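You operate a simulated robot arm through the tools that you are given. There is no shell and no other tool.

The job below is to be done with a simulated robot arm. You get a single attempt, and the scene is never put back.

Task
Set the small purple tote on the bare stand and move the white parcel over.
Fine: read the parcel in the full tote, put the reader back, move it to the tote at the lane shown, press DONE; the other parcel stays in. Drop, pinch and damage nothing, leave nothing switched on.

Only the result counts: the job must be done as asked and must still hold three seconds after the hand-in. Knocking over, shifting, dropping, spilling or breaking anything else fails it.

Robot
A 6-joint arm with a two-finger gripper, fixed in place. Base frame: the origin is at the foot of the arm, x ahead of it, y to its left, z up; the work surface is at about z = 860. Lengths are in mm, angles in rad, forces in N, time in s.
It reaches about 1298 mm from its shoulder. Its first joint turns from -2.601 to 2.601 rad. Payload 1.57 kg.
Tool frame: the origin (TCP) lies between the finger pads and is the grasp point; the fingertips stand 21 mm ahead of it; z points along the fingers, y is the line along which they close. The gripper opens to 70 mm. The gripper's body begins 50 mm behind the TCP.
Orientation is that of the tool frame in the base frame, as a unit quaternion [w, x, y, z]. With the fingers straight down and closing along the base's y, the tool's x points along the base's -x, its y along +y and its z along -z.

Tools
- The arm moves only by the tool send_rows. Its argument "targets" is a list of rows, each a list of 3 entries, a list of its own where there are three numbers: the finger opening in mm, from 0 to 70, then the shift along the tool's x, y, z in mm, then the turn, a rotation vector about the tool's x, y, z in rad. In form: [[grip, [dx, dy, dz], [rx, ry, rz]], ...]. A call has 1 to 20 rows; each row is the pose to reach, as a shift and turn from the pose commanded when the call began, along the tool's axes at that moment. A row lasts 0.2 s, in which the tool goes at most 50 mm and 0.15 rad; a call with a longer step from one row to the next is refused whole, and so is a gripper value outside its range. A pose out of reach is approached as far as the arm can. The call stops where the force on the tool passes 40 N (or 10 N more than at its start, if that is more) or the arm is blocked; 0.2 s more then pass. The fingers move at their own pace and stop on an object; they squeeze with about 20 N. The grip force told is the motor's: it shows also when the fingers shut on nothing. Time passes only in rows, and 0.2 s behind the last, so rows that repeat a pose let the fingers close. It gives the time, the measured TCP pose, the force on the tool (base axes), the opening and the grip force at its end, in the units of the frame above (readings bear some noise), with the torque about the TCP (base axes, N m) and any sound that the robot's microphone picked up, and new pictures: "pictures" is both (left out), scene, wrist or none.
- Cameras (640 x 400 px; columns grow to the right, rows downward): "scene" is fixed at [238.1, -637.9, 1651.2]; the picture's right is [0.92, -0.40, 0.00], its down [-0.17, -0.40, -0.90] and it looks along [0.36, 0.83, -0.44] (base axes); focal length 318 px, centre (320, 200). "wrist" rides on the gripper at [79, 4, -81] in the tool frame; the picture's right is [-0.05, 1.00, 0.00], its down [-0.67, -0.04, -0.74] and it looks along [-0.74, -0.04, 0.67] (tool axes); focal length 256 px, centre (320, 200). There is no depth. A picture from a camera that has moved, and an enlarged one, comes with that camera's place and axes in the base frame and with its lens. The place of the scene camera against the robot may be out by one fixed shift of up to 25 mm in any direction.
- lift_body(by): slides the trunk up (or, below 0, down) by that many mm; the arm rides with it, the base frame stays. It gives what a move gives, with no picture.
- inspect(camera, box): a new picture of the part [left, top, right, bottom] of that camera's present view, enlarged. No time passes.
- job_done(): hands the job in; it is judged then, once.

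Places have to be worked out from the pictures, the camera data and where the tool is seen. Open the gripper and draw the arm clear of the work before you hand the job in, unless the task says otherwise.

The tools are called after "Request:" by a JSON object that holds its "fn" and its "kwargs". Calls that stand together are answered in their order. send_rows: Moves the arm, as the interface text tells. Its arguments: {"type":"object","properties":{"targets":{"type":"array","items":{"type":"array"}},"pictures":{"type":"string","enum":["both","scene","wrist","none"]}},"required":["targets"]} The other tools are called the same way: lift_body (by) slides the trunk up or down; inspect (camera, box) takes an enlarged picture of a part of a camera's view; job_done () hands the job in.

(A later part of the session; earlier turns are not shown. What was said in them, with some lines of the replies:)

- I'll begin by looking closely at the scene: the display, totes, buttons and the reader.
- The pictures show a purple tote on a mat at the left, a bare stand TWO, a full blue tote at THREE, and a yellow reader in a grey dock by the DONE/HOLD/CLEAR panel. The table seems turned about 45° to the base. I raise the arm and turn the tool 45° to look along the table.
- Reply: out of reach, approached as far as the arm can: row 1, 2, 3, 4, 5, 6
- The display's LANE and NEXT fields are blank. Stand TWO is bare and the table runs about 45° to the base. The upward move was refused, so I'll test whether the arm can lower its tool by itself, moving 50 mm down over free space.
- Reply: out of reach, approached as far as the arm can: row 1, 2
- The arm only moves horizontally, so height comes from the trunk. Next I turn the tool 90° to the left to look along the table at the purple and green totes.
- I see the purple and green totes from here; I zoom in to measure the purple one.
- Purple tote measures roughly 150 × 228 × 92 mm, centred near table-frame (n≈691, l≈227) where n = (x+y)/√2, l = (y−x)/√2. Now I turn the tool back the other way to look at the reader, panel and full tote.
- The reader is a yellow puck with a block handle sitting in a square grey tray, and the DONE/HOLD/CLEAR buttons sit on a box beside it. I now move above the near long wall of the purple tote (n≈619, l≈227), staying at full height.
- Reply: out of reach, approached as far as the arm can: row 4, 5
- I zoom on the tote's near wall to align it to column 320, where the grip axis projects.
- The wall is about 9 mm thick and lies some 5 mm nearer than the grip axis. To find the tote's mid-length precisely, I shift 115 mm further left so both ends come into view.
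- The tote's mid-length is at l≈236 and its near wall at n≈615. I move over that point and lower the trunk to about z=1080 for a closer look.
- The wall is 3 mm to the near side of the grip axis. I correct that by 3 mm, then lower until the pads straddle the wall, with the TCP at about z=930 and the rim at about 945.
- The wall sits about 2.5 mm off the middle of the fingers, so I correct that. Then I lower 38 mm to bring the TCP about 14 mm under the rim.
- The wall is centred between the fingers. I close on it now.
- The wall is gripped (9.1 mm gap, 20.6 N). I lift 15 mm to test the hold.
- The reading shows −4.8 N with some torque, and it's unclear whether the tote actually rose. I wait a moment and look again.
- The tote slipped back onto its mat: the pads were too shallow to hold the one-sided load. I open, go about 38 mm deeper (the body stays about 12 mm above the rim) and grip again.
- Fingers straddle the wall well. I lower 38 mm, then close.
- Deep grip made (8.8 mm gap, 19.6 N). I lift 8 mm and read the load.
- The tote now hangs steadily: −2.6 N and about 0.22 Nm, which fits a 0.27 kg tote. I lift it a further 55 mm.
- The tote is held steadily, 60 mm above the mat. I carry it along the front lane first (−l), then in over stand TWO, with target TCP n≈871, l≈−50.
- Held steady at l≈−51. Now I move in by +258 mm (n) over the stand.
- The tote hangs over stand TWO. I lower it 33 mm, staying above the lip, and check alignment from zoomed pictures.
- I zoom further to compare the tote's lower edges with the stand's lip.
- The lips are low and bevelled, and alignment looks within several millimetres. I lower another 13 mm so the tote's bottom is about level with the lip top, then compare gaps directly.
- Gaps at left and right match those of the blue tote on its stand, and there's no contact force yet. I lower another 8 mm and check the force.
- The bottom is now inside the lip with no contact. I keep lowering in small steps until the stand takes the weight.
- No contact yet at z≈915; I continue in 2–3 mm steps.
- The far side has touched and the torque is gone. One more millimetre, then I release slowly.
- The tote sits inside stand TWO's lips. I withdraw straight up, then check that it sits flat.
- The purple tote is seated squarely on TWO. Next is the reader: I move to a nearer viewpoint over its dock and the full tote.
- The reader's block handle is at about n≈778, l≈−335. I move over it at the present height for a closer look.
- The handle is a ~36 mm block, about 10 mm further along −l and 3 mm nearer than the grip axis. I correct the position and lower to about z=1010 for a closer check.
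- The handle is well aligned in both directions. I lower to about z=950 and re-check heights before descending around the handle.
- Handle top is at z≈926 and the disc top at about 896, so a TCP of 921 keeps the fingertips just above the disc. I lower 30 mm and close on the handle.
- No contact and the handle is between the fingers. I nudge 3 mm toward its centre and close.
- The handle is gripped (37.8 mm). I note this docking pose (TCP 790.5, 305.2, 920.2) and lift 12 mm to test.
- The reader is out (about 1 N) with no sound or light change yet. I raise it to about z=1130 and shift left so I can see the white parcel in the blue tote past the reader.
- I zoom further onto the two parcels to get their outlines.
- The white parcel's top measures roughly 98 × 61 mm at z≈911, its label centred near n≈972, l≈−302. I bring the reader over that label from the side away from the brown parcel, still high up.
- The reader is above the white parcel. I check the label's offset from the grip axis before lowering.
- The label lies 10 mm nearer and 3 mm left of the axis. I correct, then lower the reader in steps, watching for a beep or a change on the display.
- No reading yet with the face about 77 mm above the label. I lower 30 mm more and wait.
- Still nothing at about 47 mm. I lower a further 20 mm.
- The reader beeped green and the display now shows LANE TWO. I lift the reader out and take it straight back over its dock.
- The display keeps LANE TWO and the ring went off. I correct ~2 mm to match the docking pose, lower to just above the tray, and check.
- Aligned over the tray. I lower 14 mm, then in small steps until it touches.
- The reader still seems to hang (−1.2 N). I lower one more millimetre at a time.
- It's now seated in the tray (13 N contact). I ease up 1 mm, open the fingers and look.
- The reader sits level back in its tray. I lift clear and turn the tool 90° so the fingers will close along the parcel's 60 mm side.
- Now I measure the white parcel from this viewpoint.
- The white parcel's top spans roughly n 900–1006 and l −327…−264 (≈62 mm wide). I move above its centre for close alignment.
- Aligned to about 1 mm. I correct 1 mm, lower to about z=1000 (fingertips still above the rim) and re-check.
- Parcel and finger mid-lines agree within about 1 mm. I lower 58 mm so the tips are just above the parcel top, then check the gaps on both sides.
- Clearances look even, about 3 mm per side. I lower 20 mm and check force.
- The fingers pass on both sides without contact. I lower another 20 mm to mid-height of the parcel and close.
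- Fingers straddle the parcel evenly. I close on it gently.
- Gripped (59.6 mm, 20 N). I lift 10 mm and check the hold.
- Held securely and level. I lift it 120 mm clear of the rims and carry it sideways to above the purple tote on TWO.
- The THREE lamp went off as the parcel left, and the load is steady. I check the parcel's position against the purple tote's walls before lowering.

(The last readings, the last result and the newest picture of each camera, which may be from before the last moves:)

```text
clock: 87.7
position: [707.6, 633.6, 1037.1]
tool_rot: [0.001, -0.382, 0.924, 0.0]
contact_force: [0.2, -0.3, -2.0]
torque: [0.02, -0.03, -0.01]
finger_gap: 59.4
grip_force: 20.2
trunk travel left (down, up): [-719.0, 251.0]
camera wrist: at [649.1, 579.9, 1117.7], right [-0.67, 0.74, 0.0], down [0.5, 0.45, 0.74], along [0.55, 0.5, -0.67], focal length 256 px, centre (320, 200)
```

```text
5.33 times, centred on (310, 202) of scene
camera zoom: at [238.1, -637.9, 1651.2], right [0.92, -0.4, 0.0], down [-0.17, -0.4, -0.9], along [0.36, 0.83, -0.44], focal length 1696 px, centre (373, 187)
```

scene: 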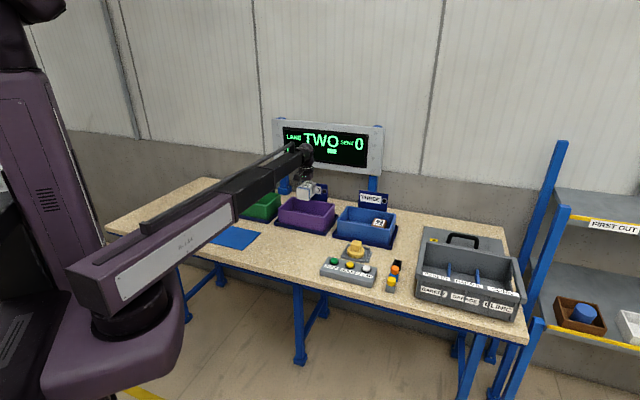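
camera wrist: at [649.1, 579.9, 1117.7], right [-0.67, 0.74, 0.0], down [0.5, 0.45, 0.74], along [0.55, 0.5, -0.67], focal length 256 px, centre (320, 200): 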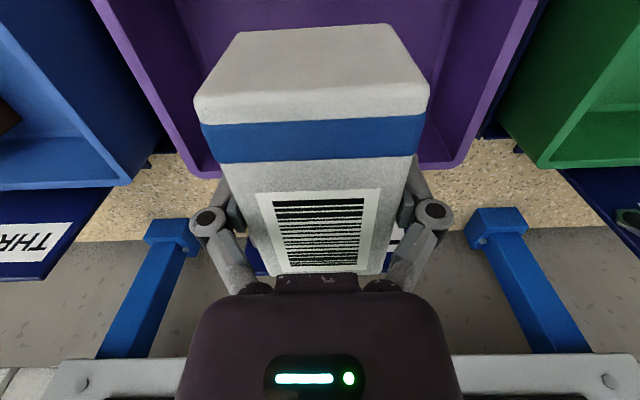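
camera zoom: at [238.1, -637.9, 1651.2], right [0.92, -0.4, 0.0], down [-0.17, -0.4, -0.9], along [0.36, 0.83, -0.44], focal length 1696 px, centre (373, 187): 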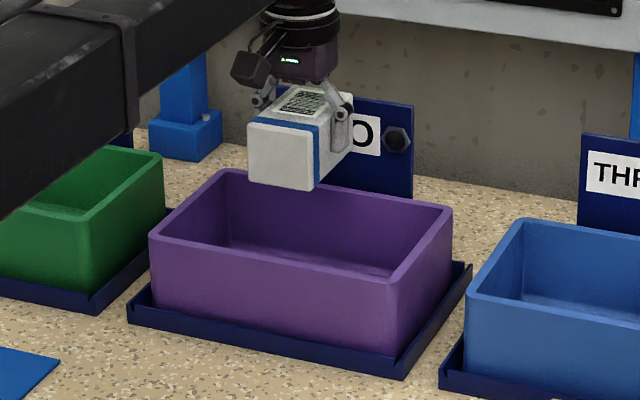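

The tote centre is at about n≈942, l≈−48, so I shift 8 mm nearer and 3 mm left. Then I lower most of the way.

Request:
{"fn": "send_rows", "kwargs": {"targets": [[55, [4, 1.5, 0], [0, 0, 0]], [55, [8, 3, 0], [0, 0, 0]], [55, [8, 3, 0], [0, 0, 0]]], "pictures": "none"}}

Request:
{"fn": "lift_body", "kwargs": {"by": -100}}

Request:
{"fn": "inspect", "kwargs": {"camera": "wrist", "box": [0, 0, 640, 400]}}

Request:
{"fn": "inspect", "kwargs": {"camera": "scene", "box": [270, 165, 350, 240]}}

```text
clock: 88.5
position: [700.7, 629.7, 1037.6]
tool_rot: [0.0, -0.383, 0.924, 0.0]
contact_force: [-1.0, 0.9, -2.0]
torque: [-0.03, -0.02, -0.02]
finger_gap: 59.6
grip_force: 19.9
trunk travel left (down, up): [-719.0, 251.0]
```

```text
clock: 89.8
position: [699.9, 629.9, 936.0]
tool_rot: [0.0, -0.382, 0.924, -0.001]
contact_force: [0.5, -0.3, -2.4]
torque: [-0.02, 0.02, -0.01]
finger_gap: 59.5
grip_force: 19.2
trunk travel left (down, up): [-619.0, 351.0]
```

```text
1.00 times, centred on (320, 200) of wrist (not enlarged: the box is as wide or as high as the picture)
camera zoom: at [641.3, 576.2, 1017.8], right [-0.67, 0.74, 0.0], down [0.5, 0.45, 0.74], along [0.55, 0.5, -0.67], focal length 256 px, centre (320, 200)
```

zoom: 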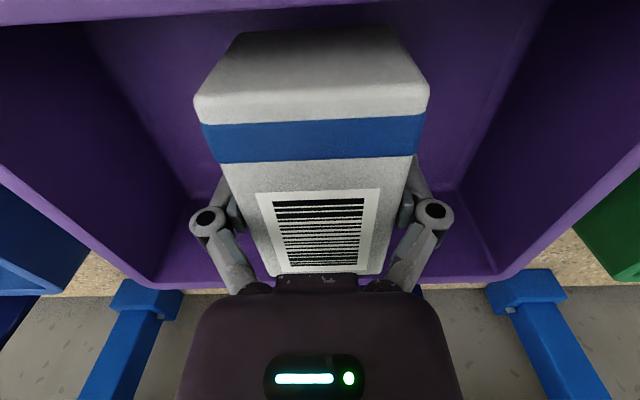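

```text
5.33 times, centred on (310, 202) of scene
camera zoom: at [238.1, -637.9, 1651.2], right [0.92, -0.4, 0.0], down [-0.17, -0.4, -0.9], along [0.36, 0.83, -0.44], focal length 1696 px, centre (373, 187)
```

zoom: 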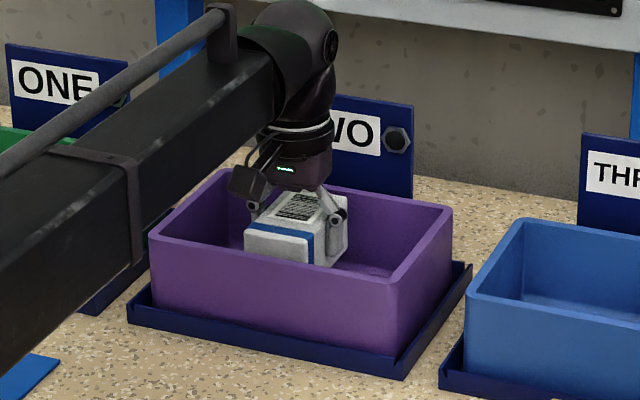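

The parcel is inside the tote, well centred. I lower on down to just above the floor.

Request:
{"fn": "lift_body", "kwargs": {"by": -28}}

Request:
{"fn": "lift_body", "kwargs": {"by": -3}}

Request:
{"fn": "lift_body", "kwargs": {"by": -2}}

Request:
{"fn": "send_rows", "kwargs": {"targets": [[55, [0, 0, 0], [0, 0, 0]]], "pictures": "none"}}

```text
clock: 90.6
position: [701.1, 629.4, 909.7]
tool_rot: [0.0, -0.383, 0.924, 0.0]
contact_force: [-0.2, 0.0, -1.7]
torque: [0.01, 0.0, -0.03]
finger_gap: 59.4
grip_force: 19.9
trunk travel left (down, up): [-591.0, 379.0]
```

```text
clock: 91.1
position: [700.0, 629.4, 905.8]
tool_rot: [0.001, -0.382, 0.924, -0.001]
contact_force: [0.2, 0.1, -2.8]
torque: [0.01, 0.02, -0.02]
finger_gap: 59.7
grip_force: 19.6
trunk travel left (down, up): [-588.0, 382.0]
```

```text
clock: 91.6
position: [699.2, 628.7, 904.0]
tool_rot: [0.0, -0.382, 0.924, 0.0]
contact_force: [-0.4, -0.1, -0.9]
torque: [0.04, 0.01, -0.01]
finger_gap: 59.8
grip_force: 20.7
trunk travel left (down, up): [-586.0, 384.0]
```

```text
clock: 92.0
position: [700.2, 629.3, 904.8]
tool_rot: [0.0, -0.383, 0.924, 0.001]
contact_force: [-0.2, -0.4, -1.9]
torque: [0.01, 0.0, -0.01]
finger_gap: 59.3
grip_force: 19.7
trunk travel left (down, up): [-586.0, 384.0]
```

Still hanging at trunk −586; the pick was at −584. I step down a millimetre at a time until contact.

Request:
{"fn": "lift_body", "kwargs": {"by": -1}}

Request:
{"fn": "lift_body", "kwargs": {"by": -1}}

Request:
{"fn": "send_rows", "kwargs": {"targets": [[55, [0, 0, 0], [0, 0, 0]]], "pictures": "none"}}

```text
clock: 92.5
position: [700.1, 628.8, 903.7]
tool_rot: [0.0, -0.383, 0.924, 0.001]
contact_force: [-0.2, 0.1, -1.8]
torque: [-0.01, -0.04, -0.01]
finger_gap: 59.7
grip_force: 19.7
trunk travel left (down, up): [-585.0, 385.0]
```

```text
clock: 93.0
position: [699.7, 629.7, 903.2]
tool_rot: [0.0, -0.382, 0.924, -0.001]
contact_force: [1.1, 0.6, 3.5]
torque: [-0.02, 0.02, 0.02]
finger_gap: 59.8
grip_force: 19.8
trunk travel left (down, up): [-584.0, 386.0]
```

```text
clock: 93.4
position: [699.9, 629.3, 901.6]
tool_rot: [-0.001, -0.383, 0.924, 0.0]
contact_force: [1.4, 0.7, 4.0]
torque: [-0.02, 0.05, 0.02]
finger_gap: 59.7
grip_force: 20.0
trunk travel left (down, up): [-584.0, 386.0]
```

The parcel rests on the tote floor (4 N). I open the fingers.

Request:
{"fn": "send_rows", "kwargs": {"targets": [[62, [0, 0, 0], [0, 0, 0]], [66, [0, 0, 0], [0, 0, 0]], [70, [0, 0, 0], [0, 0, 0]], [70, [0, 0, 0], [0, 0, 0]]], "pictures": "both"}}

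Request:
{"fn": "inspect", "kwargs": {"camera": "wrist", "box": [180, 60, 460, 270]}}

```text
clock: 94.4
position: [699.6, 629.2, 902.6]
tool_rot: [0.0, -0.382, 0.924, 0.0]
contact_force: [-0.1, -0.4, 0.3]
torque: [0.01, 0.0, 0.01]
finger_gap: 69.9
grip_force: 0.1
trunk travel left (down, up): [-584.0, 386.0]
camera wrist: at [641.3, 576.2, 982.8], right [-0.67, 0.74, 0.0], down [0.5, 0.45, 0.74], along [0.55, 0.5, -0.67], focal length 256 px, centre (320, 200)
```

scene: 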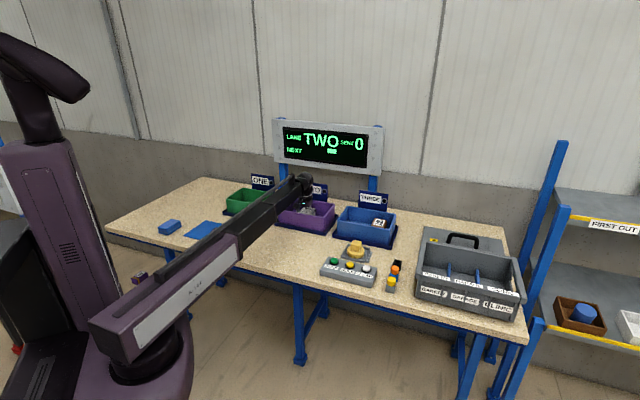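
wrist: 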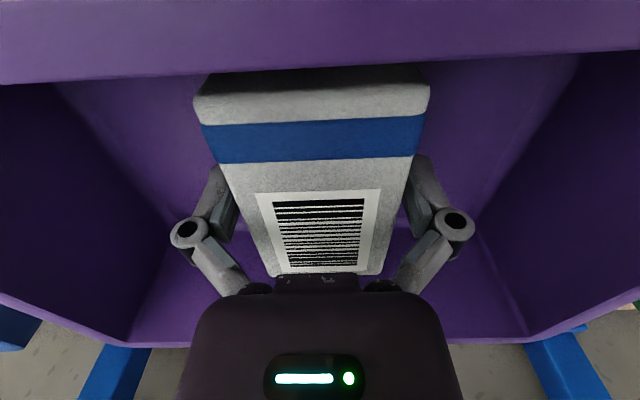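

```text
1.90 times, centred on (320, 165) of wrist
camera zoom: at [641.3, 576.2, 982.8], right [-0.67, 0.74, 0.0], down [0.5, 0.45, 0.74], along [0.55, 0.5, -0.67], focal length 488 px, centre (320, 267)
```

zoom: 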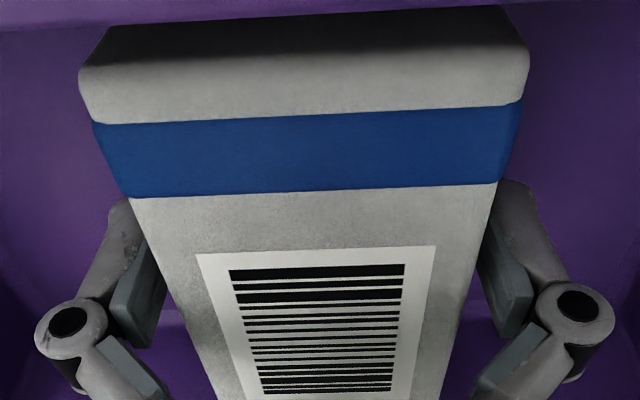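

Released with even gaps on both sides. I lift straight up and check both totes.

Request:
{"fn": "lift_body", "kwargs": {"by": 230}}

Request:
{"fn": "inspect", "kwargs": {"camera": "wrist", "box": [0, 0, 640, 400]}}

Request:
{"fn": "inspect", "kwargs": {"camera": "scene", "box": [230, 110, 430, 300]}}

```text
clock: 96.9
position: [699.5, 629.7, 1132.5]
tool_rot: [-0.001, -0.383, 0.924, 0.0]
contact_force: [-1.1, -0.1, -0.4]
torque: [0.03, 0.0, 0.0]
finger_gap: 70.0
grip_force: 0.1
trunk travel left (down, up): [-814.0, 156.0]
```

```text
1.00 times, centred on (320, 200) of wrist (not enlarged: the box is as wide or as high as the picture)
camera zoom: at [641.3, 576.3, 1212.7], right [-0.67, 0.74, 0.0], down [0.5, 0.45, 0.74], along [0.55, 0.5, -0.67], focal length 256 px, centre (320, 200)
```

zoom: 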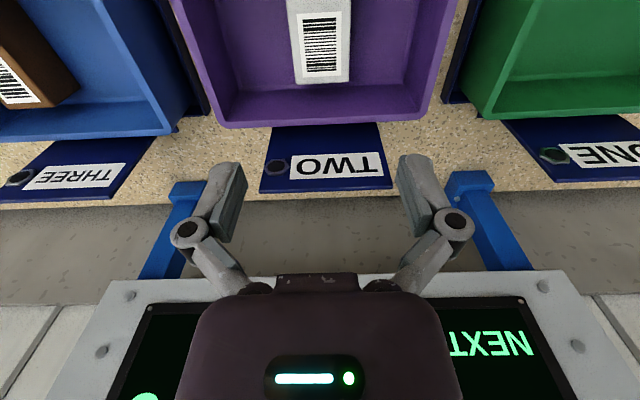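

```text
2.11 times, centred on (330, 205) of scene
camera zoom: at [238.1, -637.9, 1651.2], right [0.92, -0.4, 0.0], down [-0.17, -0.4, -0.9], along [0.36, 0.83, -0.44], focal length 669 px, centre (299, 190)
```

zoom: 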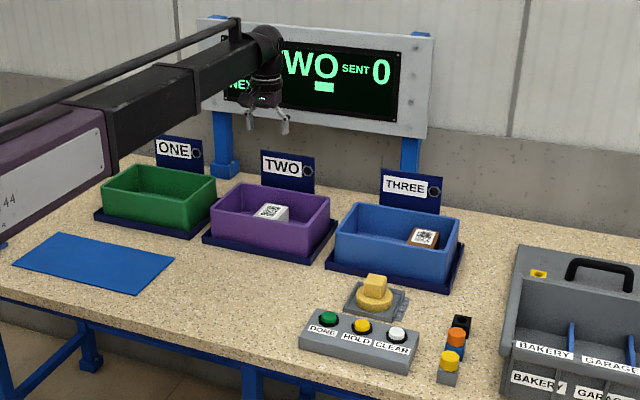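

The white parcel lies in the purple tote at TWO and the brown one remains in the blue tote. Next I move above the green DONE button (n≈657, l≈−282), closing the fingers on the way.

Request:
{"fn": "send_rows", "kwargs": {"targets": [[70, [14, -11, 0], [0, 0, 0]], [50, [42, -34, 0], [0, 0, 0]], [30, [74, -61, 0], [0, 0, 0]], [10, [106, -87, 0], [0, 0, 0]], [0, [138, -113, 0], [0, 0, 0]], [0, [170, -140, 0], [0, 0, 0]], [0, [202, -166, 0], [0, 0, 0]], [0, [234, -192, 0], [0, 0, 0]], [0, [260, -214, 0], [0, 0, 0]], [0, [277, -228, 0], [0, 0, 0]], [0, [283, -232.5, 0], [0, 0, 0]], [0, [283, -232.5, 0], [0, 0, 0]]], "pictures": "both"}}

Request:
{"fn": "inspect", "kwargs": {"camera": "wrist", "box": [200, 0, 440, 150]}}

```text
clock: 99.5
position: [664.0, 265.3, 1131.5]
tool_rot: [0.0, -0.383, 0.924, 0.0]
contact_force: [-0.1, -0.6, 0.3]
torque: [0.01, -0.01, 0.0]
finger_gap: 0.1
grip_force: 20.1
trunk travel left (down, up): [-814.0, 156.0]
camera wrist: at [604.9, 211.9, 1212.9], right [-0.67, 0.74, 0.0], down [0.5, 0.45, 0.74], along [0.55, 0.5, -0.67], focal length 256 px, centre (320, 200)
```

scene: 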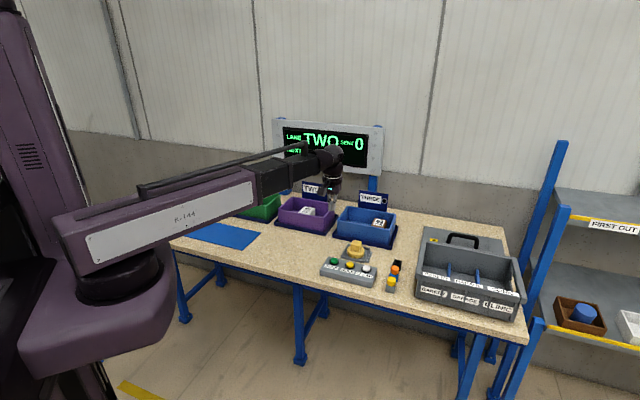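
wrist: 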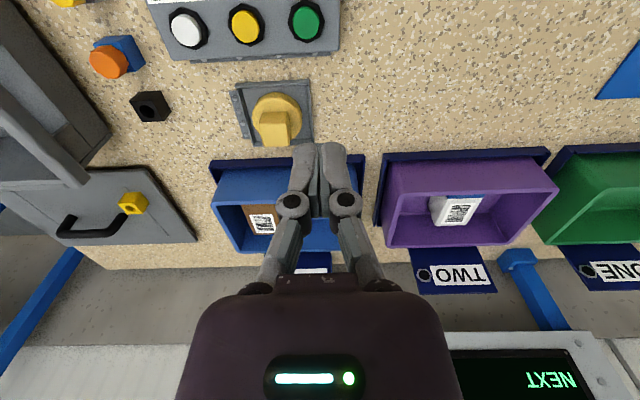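

```text
2.67 times, centred on (320, 75) of wrist
camera zoom: at [604.9, 211.9, 1212.9], right [-0.67, 0.74, 0.0], down [0.5, 0.45, 0.74], along [0.55, 0.5, -0.67], focal length 683 px, centre (320, 533)
```

zoom: 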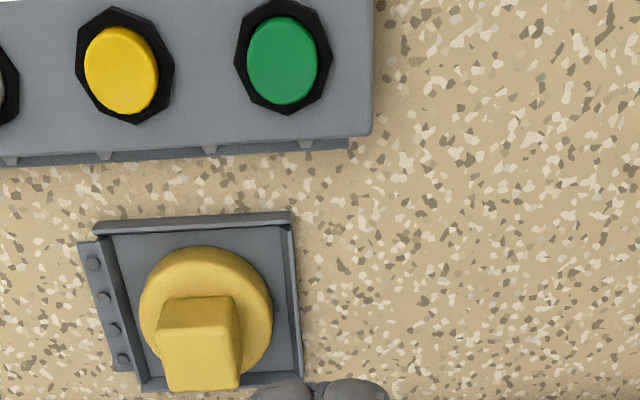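

The DONE button lies about 8 mm nearer and 14 mm right of the finger axis. I correct and lower to z≈1000 to refine.

Request:
{"fn": "send_rows", "kwargs": {"targets": [[0, [4, -7, 0], [0, 0, 0]], [0, [8, -13.7, 0], [0, 0, 0]], [0, [8, -13.7, 0], [0, 0, 0]]], "pictures": "none"}}

Request:
{"fn": "lift_body", "kwargs": {"by": -130}}

Request:
{"fn": "inspect", "kwargs": {"camera": "wrist", "box": [200, 0, 440, 180]}}

Request:
{"fn": "inspect", "kwargs": {"camera": "scene", "box": [300, 180, 420, 300]}}

```text
clock: 100.3
position: [668.1, 251.1, 1131.8]
tool_rot: [0.001, -0.383, 0.924, 0.0]
contact_force: [-0.2, -0.1, 0.5]
torque: [-0.02, 0.03, 0.01]
finger_gap: 0.4
grip_force: 20.3
trunk travel left (down, up): [-814.0, 156.0]
```

```text
clock: 101.8
position: [669.3, 249.6, 1002.4]
tool_rot: [0.0, -0.382, 0.924, 0.0]
contact_force: [0.9, -0.2, 0.4]
torque: [0.01, 0.0, 0.02]
finger_gap: 0.0
grip_force: 19.8
trunk travel left (down, up): [-684.0, 286.0]
```

```text
2.22 times, centred on (320, 90) of wrist
camera zoom: at [609.3, 196.5, 1082.9], right [-0.67, 0.74, 0.0], down [0.5, 0.45, 0.74], along [0.55, 0.5, -0.67], focal length 569 px, centre (320, 444)
```

zoom: 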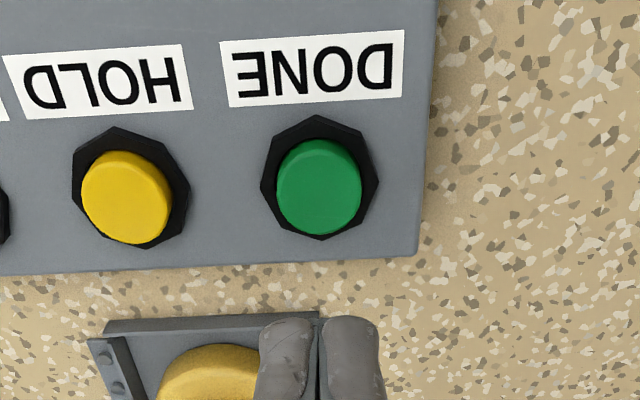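

```text
3.33 times, centred on (360, 240) of scene
camera zoom: at [238.1, -637.9, 1651.2], right [0.92, -0.4, 0.0], down [-0.17, -0.4, -0.9], along [0.36, 0.83, -0.44], focal length 1060 px, centre (187, 67)
```

zoom: 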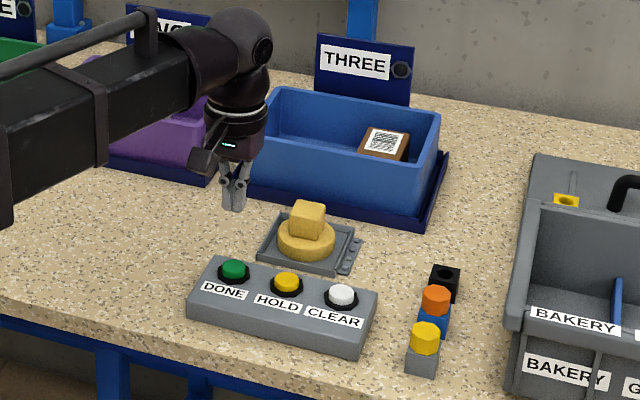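

The fingertips are lined up over DONE. I lower to just above it, then press in small steps.

Request:
{"fn": "lift_body", "kwargs": {"by": -64}}

Request:
{"fn": "inspect", "kwargs": {"camera": "wrist", "box": [240, 60, 400, 200]}}

Request:
{"fn": "inspect", "kwargs": {"camera": "scene", "box": [310, 220, 380, 290]}}

```text
clock: 102.9
position: [668.1, 250.5, 938.1]
tool_rot: [0.0, -0.382, 0.924, 0.0]
contact_force: [0.2, -0.3, 0.7]
torque: [-0.01, 0.02, -0.01]
finger_gap: 0.1
grip_force: 20.0
trunk travel left (down, up): [-620.0, 350.0]
```

```text
2.86 times, centred on (320, 130) of wrist
camera zoom: at [609.3, 196.4, 1018.9], right [-0.67, 0.74, 0.0], down [0.5, 0.45, 0.74], along [0.55, 0.5, -0.67], focal length 731 px, centre (320, 400)
```

zoom: 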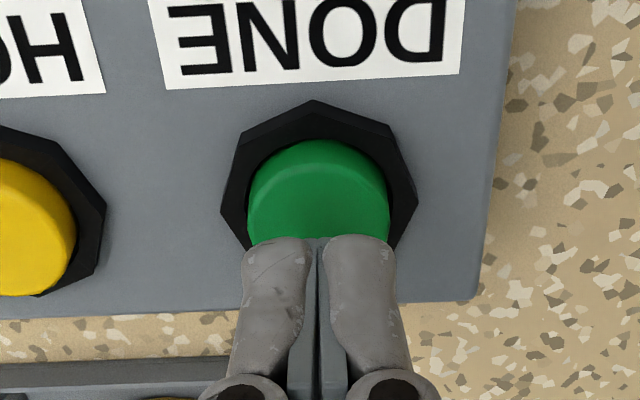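

```text
5.71 times, centred on (345, 255) of scene
camera zoom: at [238.1, -637.9, 1651.2], right [0.92, -0.4, 0.0], down [-0.17, -0.4, -0.9], along [0.36, 0.83, -0.44], focal length 1817 px, centre (177, -114)
```

zoom: 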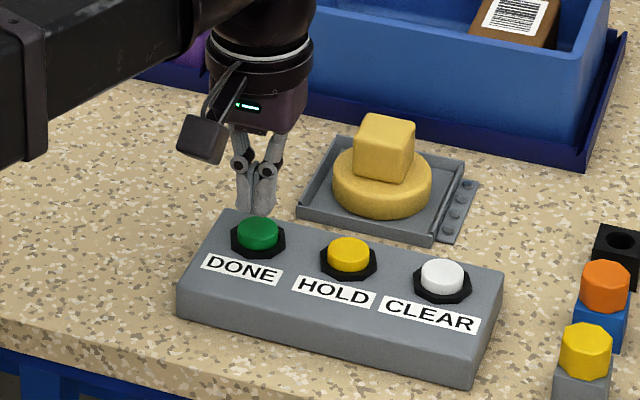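

Finger tips are directly above the DONE cap. I lower 12 mm, then by 3 mm steps, watching force and sound.

Request:
{"fn": "lift_body", "kwargs": {"by": -12}}

Request:
{"fn": "send_rows", "kwargs": {"targets": [[0, [0, 0, 0], [0, 0, 0]]], "pictures": "none"}}

Request:
{"fn": "lift_body", "kwargs": {"by": -3}}

Request:
{"fn": "send_rows", "kwargs": {"targets": [[0, [0, 0, 0], [0, 0, 0]]], "pictures": "none"}}

```text
clock: 103.5
position: [669.1, 249.7, 926.3]
tool_rot: [0.0, -0.383, 0.924, 0.0]
contact_force: [-0.8, -0.1, -0.3]
torque: [-0.01, 0.0, 0.03]
finger_gap: 0.0
grip_force: 19.8
trunk travel left (down, up): [-608.0, 362.0]
```

```text
clock: 103.9
position: [666.3, 250.0, 926.6]
tool_rot: [0.0, -0.383, 0.924, 0.0]
contact_force: [-0.3, 0.0, 0.4]
torque: [0.0, 0.0, -0.01]
finger_gap: 0.0
grip_force: 19.8
trunk travel left (down, up): [-608.0, 362.0]
```

```text
clock: 104.4
position: [666.8, 248.9, 922.8]
tool_rot: [0.0, -0.382, 0.924, 0.0]
contact_force: [-0.2, 0.2, 0.5]
torque: [-0.01, 0.0, 0.01]
finger_gap: 0.1
grip_force: 20.2
trunk travel left (down, up): [-605.0, 365.0]
```

```text
clock: 104.8
position: [667.2, 248.8, 923.6]
tool_rot: [0.0, -0.383, 0.924, -0.001]
contact_force: [0.1, 0.6, -0.4]
torque: [0.0, -0.01, 0.02]
finger_gap: 0.1
grip_force: 20.2
trunk travel left (down, up): [-605.0, 365.0]
```

No contact yet at z≈923. I continue down in 3 mm steps.

Request:
{"fn": "lift_body", "kwargs": {"by": -3}}

Request:
{"fn": "lift_body", "kwargs": {"by": -2}}

Request:
{"fn": "lift_body", "kwargs": {"by": -2}}

Request:
{"fn": "inspect", "kwargs": {"camera": "scene", "box": [260, 110, 400, 290]}}

```text
clock: 105.3
position: [668.3, 249.6, 919.3]
tool_rot: [0.0, -0.383, 0.924, 0.0]
contact_force: [0.1, -0.7, -0.1]
torque: [0.0, 0.03, -0.01]
finger_gap: 6.1
grip_force: 29.3
trunk travel left (down, up): [-602.0, 368.0]
```

```text
clock: 105.8
position: [668.0, 250.4, 917.9]
tool_rot: [0.001, -0.383, 0.924, -0.001]
contact_force: [0.2, 0.0, 2.2]
torque: [0.03, -0.03, -0.01]
finger_gap: 6.2
grip_force: 28.4
trunk travel left (down, up): [-600.0, 370.0]
heard: click
```

```text
clock: 106.3
position: [667.5, 248.9, 916.8]
tool_rot: [0.0, -0.383, 0.924, 0.0]
contact_force: [1.2, -0.1, 4.1]
torque: [0.01, -0.04, 0.02]
finger_gap: 5.7
grip_force: 28.9
trunk travel left (down, up): [-598.0, 372.0]
```

```text
2.22 times, centred on (330, 200) of scene
camera zoom: at [238.1, -637.9, 1651.2], right [0.92, -0.4, 0.0], down [-0.17, -0.4, -0.9], along [0.36, 0.83, -0.44], focal length 707 px, centre (298, 200)
```

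zoom: 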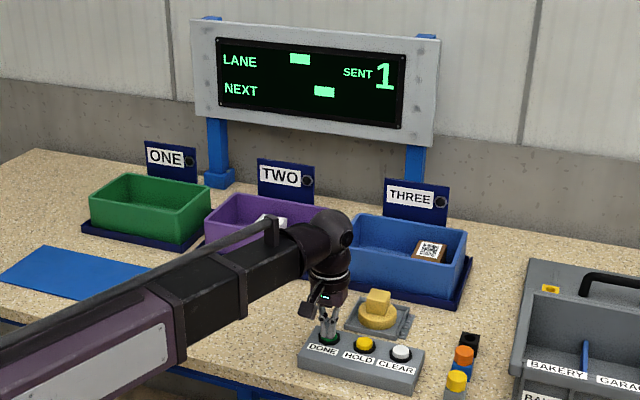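

A click was heard and the display now shows SENT 1 with LANE cleared. I lift off the button.

Request:
{"fn": "lift_body", "kwargs": {"by": 10}}

Request:
{"fn": "lift_body", "kwargs": {"by": 90}}

Request:
{"fn": "inspect", "kwargs": {"camera": "scene", "box": [310, 220, 410, 300]}}

Request:
{"fn": "inspect", "kwargs": {"camera": "wrist", "box": [160, 0, 480, 200]}}

Request:
{"fn": "inspect", "kwargs": {"camera": "scene", "box": [260, 110, 400, 200]}}

```text
clock: 106.9
position: [668.0, 249.4, 925.8]
tool_rot: [0.0, -0.382, 0.924, 0.0]
contact_force: [0.5, -0.4, 0.1]
torque: [0.01, 0.02, -0.01]
finger_gap: 0.0
grip_force: 28.5
trunk travel left (down, up): [-608.0, 362.0]
```

```text
clock: 108.2
position: [668.8, 250.0, 1014.6]
tool_rot: [0.0, -0.382, 0.924, 0.0]
contact_force: [0.3, 0.3, 0.3]
torque: [-0.01, -0.01, 0.01]
finger_gap: 0.1
grip_force: 28.9
trunk travel left (down, up): [-698.0, 272.0]
```

```text
5.00 times, centred on (360, 260) of scene
camera zoom: at [238.1, -637.9, 1651.2], right [0.92, -0.4, 0.0], down [-0.17, -0.4, -0.9], along [0.36, 0.83, -0.44], focal length 1590 px, centre (120, -100)
```

zoom: 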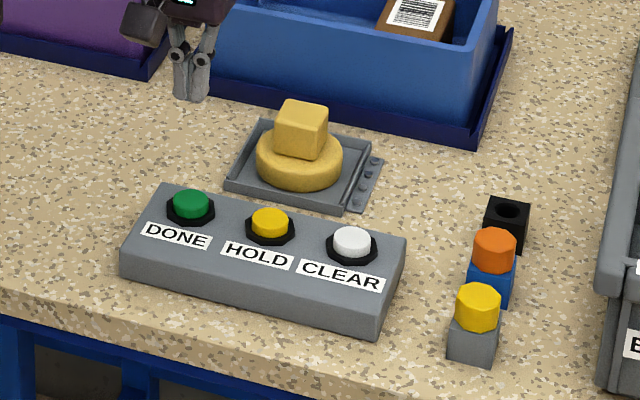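

```text
2.00 times, centred on (320, 100) of wrist
camera zoom: at [609.4, 196.6, 1096.8], right [-0.67, 0.74, 0.0], down [0.5, 0.45, 0.74], along [0.55, 0.5, -0.67], focal length 512 px, centre (320, 400)
```

zoom: 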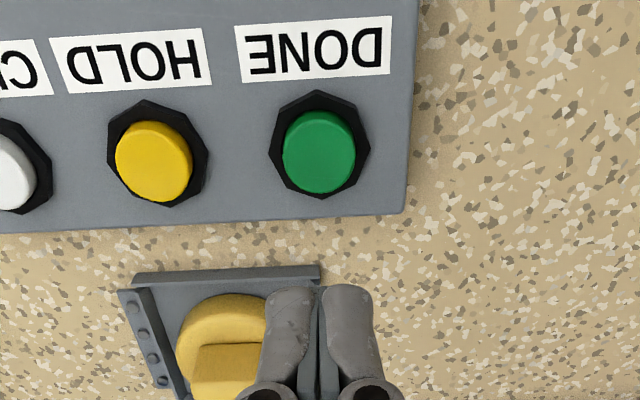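

```text
4.44 times, centred on (330, 155) of scene
camera zoom: at [238.1, -637.9, 1651.2], right [0.92, -0.4, 0.0], down [-0.17, -0.4, -0.9], along [0.36, 0.83, -0.44], focal length 1413 px, centre (276, 400)
```

zoom: 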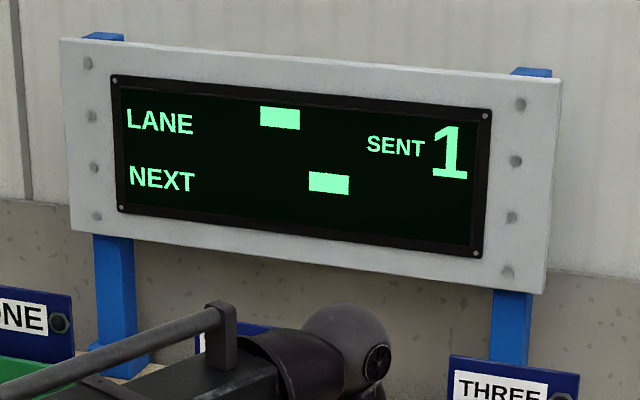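

SENT 1 is registered, the DONE cap has sprung back, all lane lamps are off and the reader is unlit in its tray. I open the gripper and raise the arm well clear.

Request:
{"fn": "lift_body", "kwargs": {"by": 240}}

Request:
{"fn": "send_rows", "kwargs": {"targets": [[20, [15, 0, 0], [0, 0, 0]], [50, [45, 0, 0], [0, 0, 0]], [70, [80, 0, 0], [0, 0, 0]], [70, [105, 0, 0], [0, 0, 0]], [70, [115, 0, 0], [0, 0, 0]], [70, [115, 0, 0], [0, 0, 0]]], "pictures": "both"}}

Request:
{"fn": "inspect", "kwargs": {"camera": "scene", "box": [220, 110, 430, 300]}}

Request:
{"fn": "inspect", "kwargs": {"camera": "scene", "box": [265, 180, 345, 245]}}

```text
clock: 110.7
position: [667.6, 250.8, 1255.8]
tool_rot: [0.0, -0.382, 0.924, 0.0]
contact_force: [0.5, -0.1, 0.0]
torque: [0.02, -0.02, 0.01]
finger_gap: 0.0
grip_force: 28.4
trunk travel left (down, up): [-938.0, 32.0]
```

```text
clock: 112.1
position: [585.5, 167.3, 1257.4]
tool_rot: [0.0, -0.382, 0.924, 0.0]
contact_force: [0.8, 0.2, -0.3]
torque: [0.01, 0.0, 0.02]
finger_gap: 69.9
grip_force: 0.0
trunk travel left (down, up): [-938.0, 32.0]
camera wrist: at [527.1, 114.5, 1336.8], right [-0.67, 0.74, 0.0], down [0.5, 0.45, 0.74], along [0.55, 0.5, -0.67], focal length 256 px, centre (320, 200)
```

scene: 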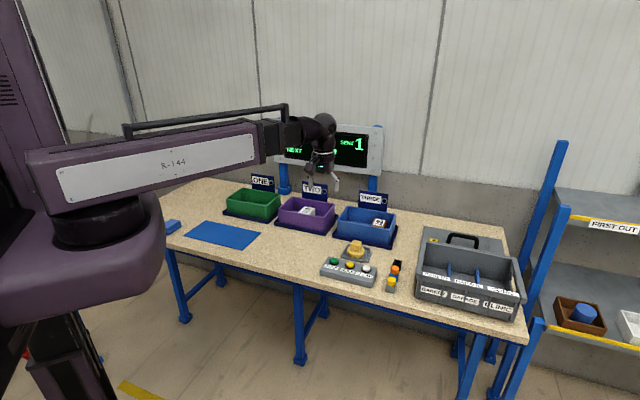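
wrist: 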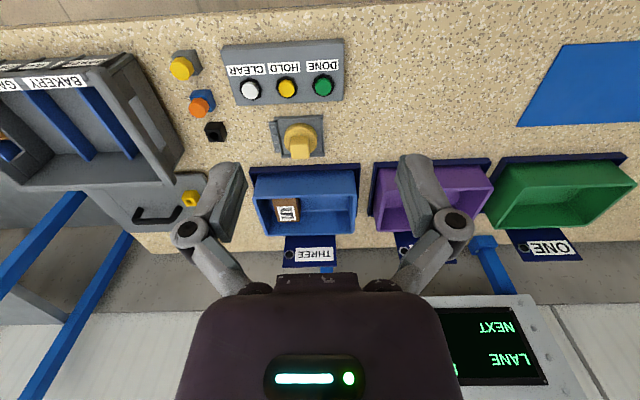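

```text
2.11 times, centred on (325, 205) of scene
camera zoom: at [238.1, -637.9, 1651.2], right [0.92, -0.4, 0.0], down [-0.17, -0.4, -0.9], along [0.36, 0.83, -0.44], focal length 669 px, centre (310, 190)
```

zoom: 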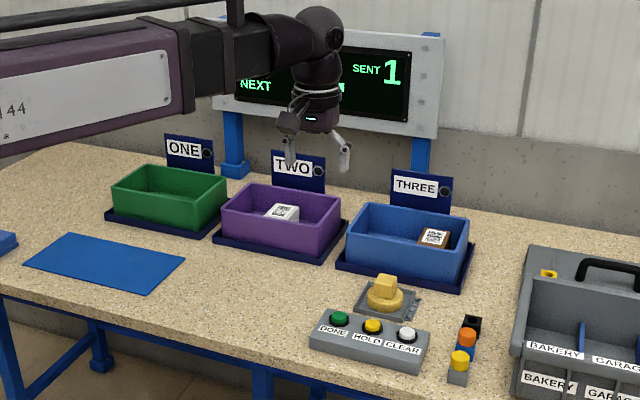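

```text
6.15 times, centred on (305, 212) of scene
camera zoom: at [238.1, -637.9, 1651.2], right [0.92, -0.4, 0.0], down [-0.17, -0.4, -0.9], along [0.36, 0.83, -0.44], focal length 1957 px, centre (412, 123)
```

zoom: 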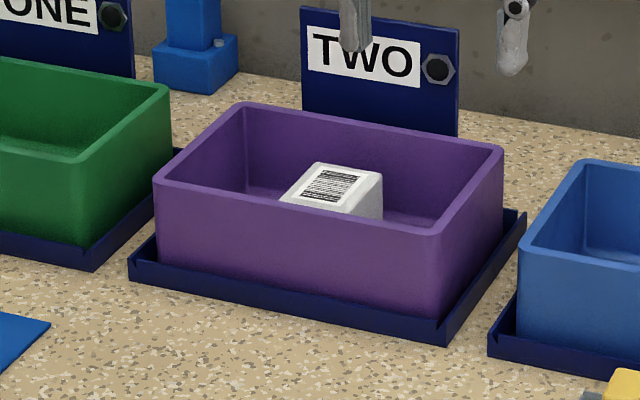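

Everything is as asked: the purple tote is on TWO with the white parcel in it, the brown parcel is still in THREE, the reader is docked and unlit, and SENT shows 1. The gripper is open and the arm is clear, so I hand the job in.

Request:
{"fn": "job_done", "kwargs": {}}

```text
The job is handed in.
```

I finished the job and handed it in. I don't have the judge's verdict, only what the cameras and readings showed at the end.

- **Purple tote:** it sits inside the lips of stand TWO. My first grip on it was too shallow. I had lifted it only about 15 mm when it slipped back onto its mat, so I gripped deeper and carried it over.
- **Reading:** the reader lit green over the white parcel's label and the display showed LANE TWO. The reader is back in its tray with its light off.
- **White parcel:** it lies on the floor of the purple tote at TWO. The brown parcel is still in the blue tote at THREE.
- **DONE:** I pressed it once and heard a click. The counter went to SENT 1 and the lane field cleared.
- **End state:** the lane lamps I could see are off, the DONE button has sprung back, the gripper is open and the arm is raised clear of the table.
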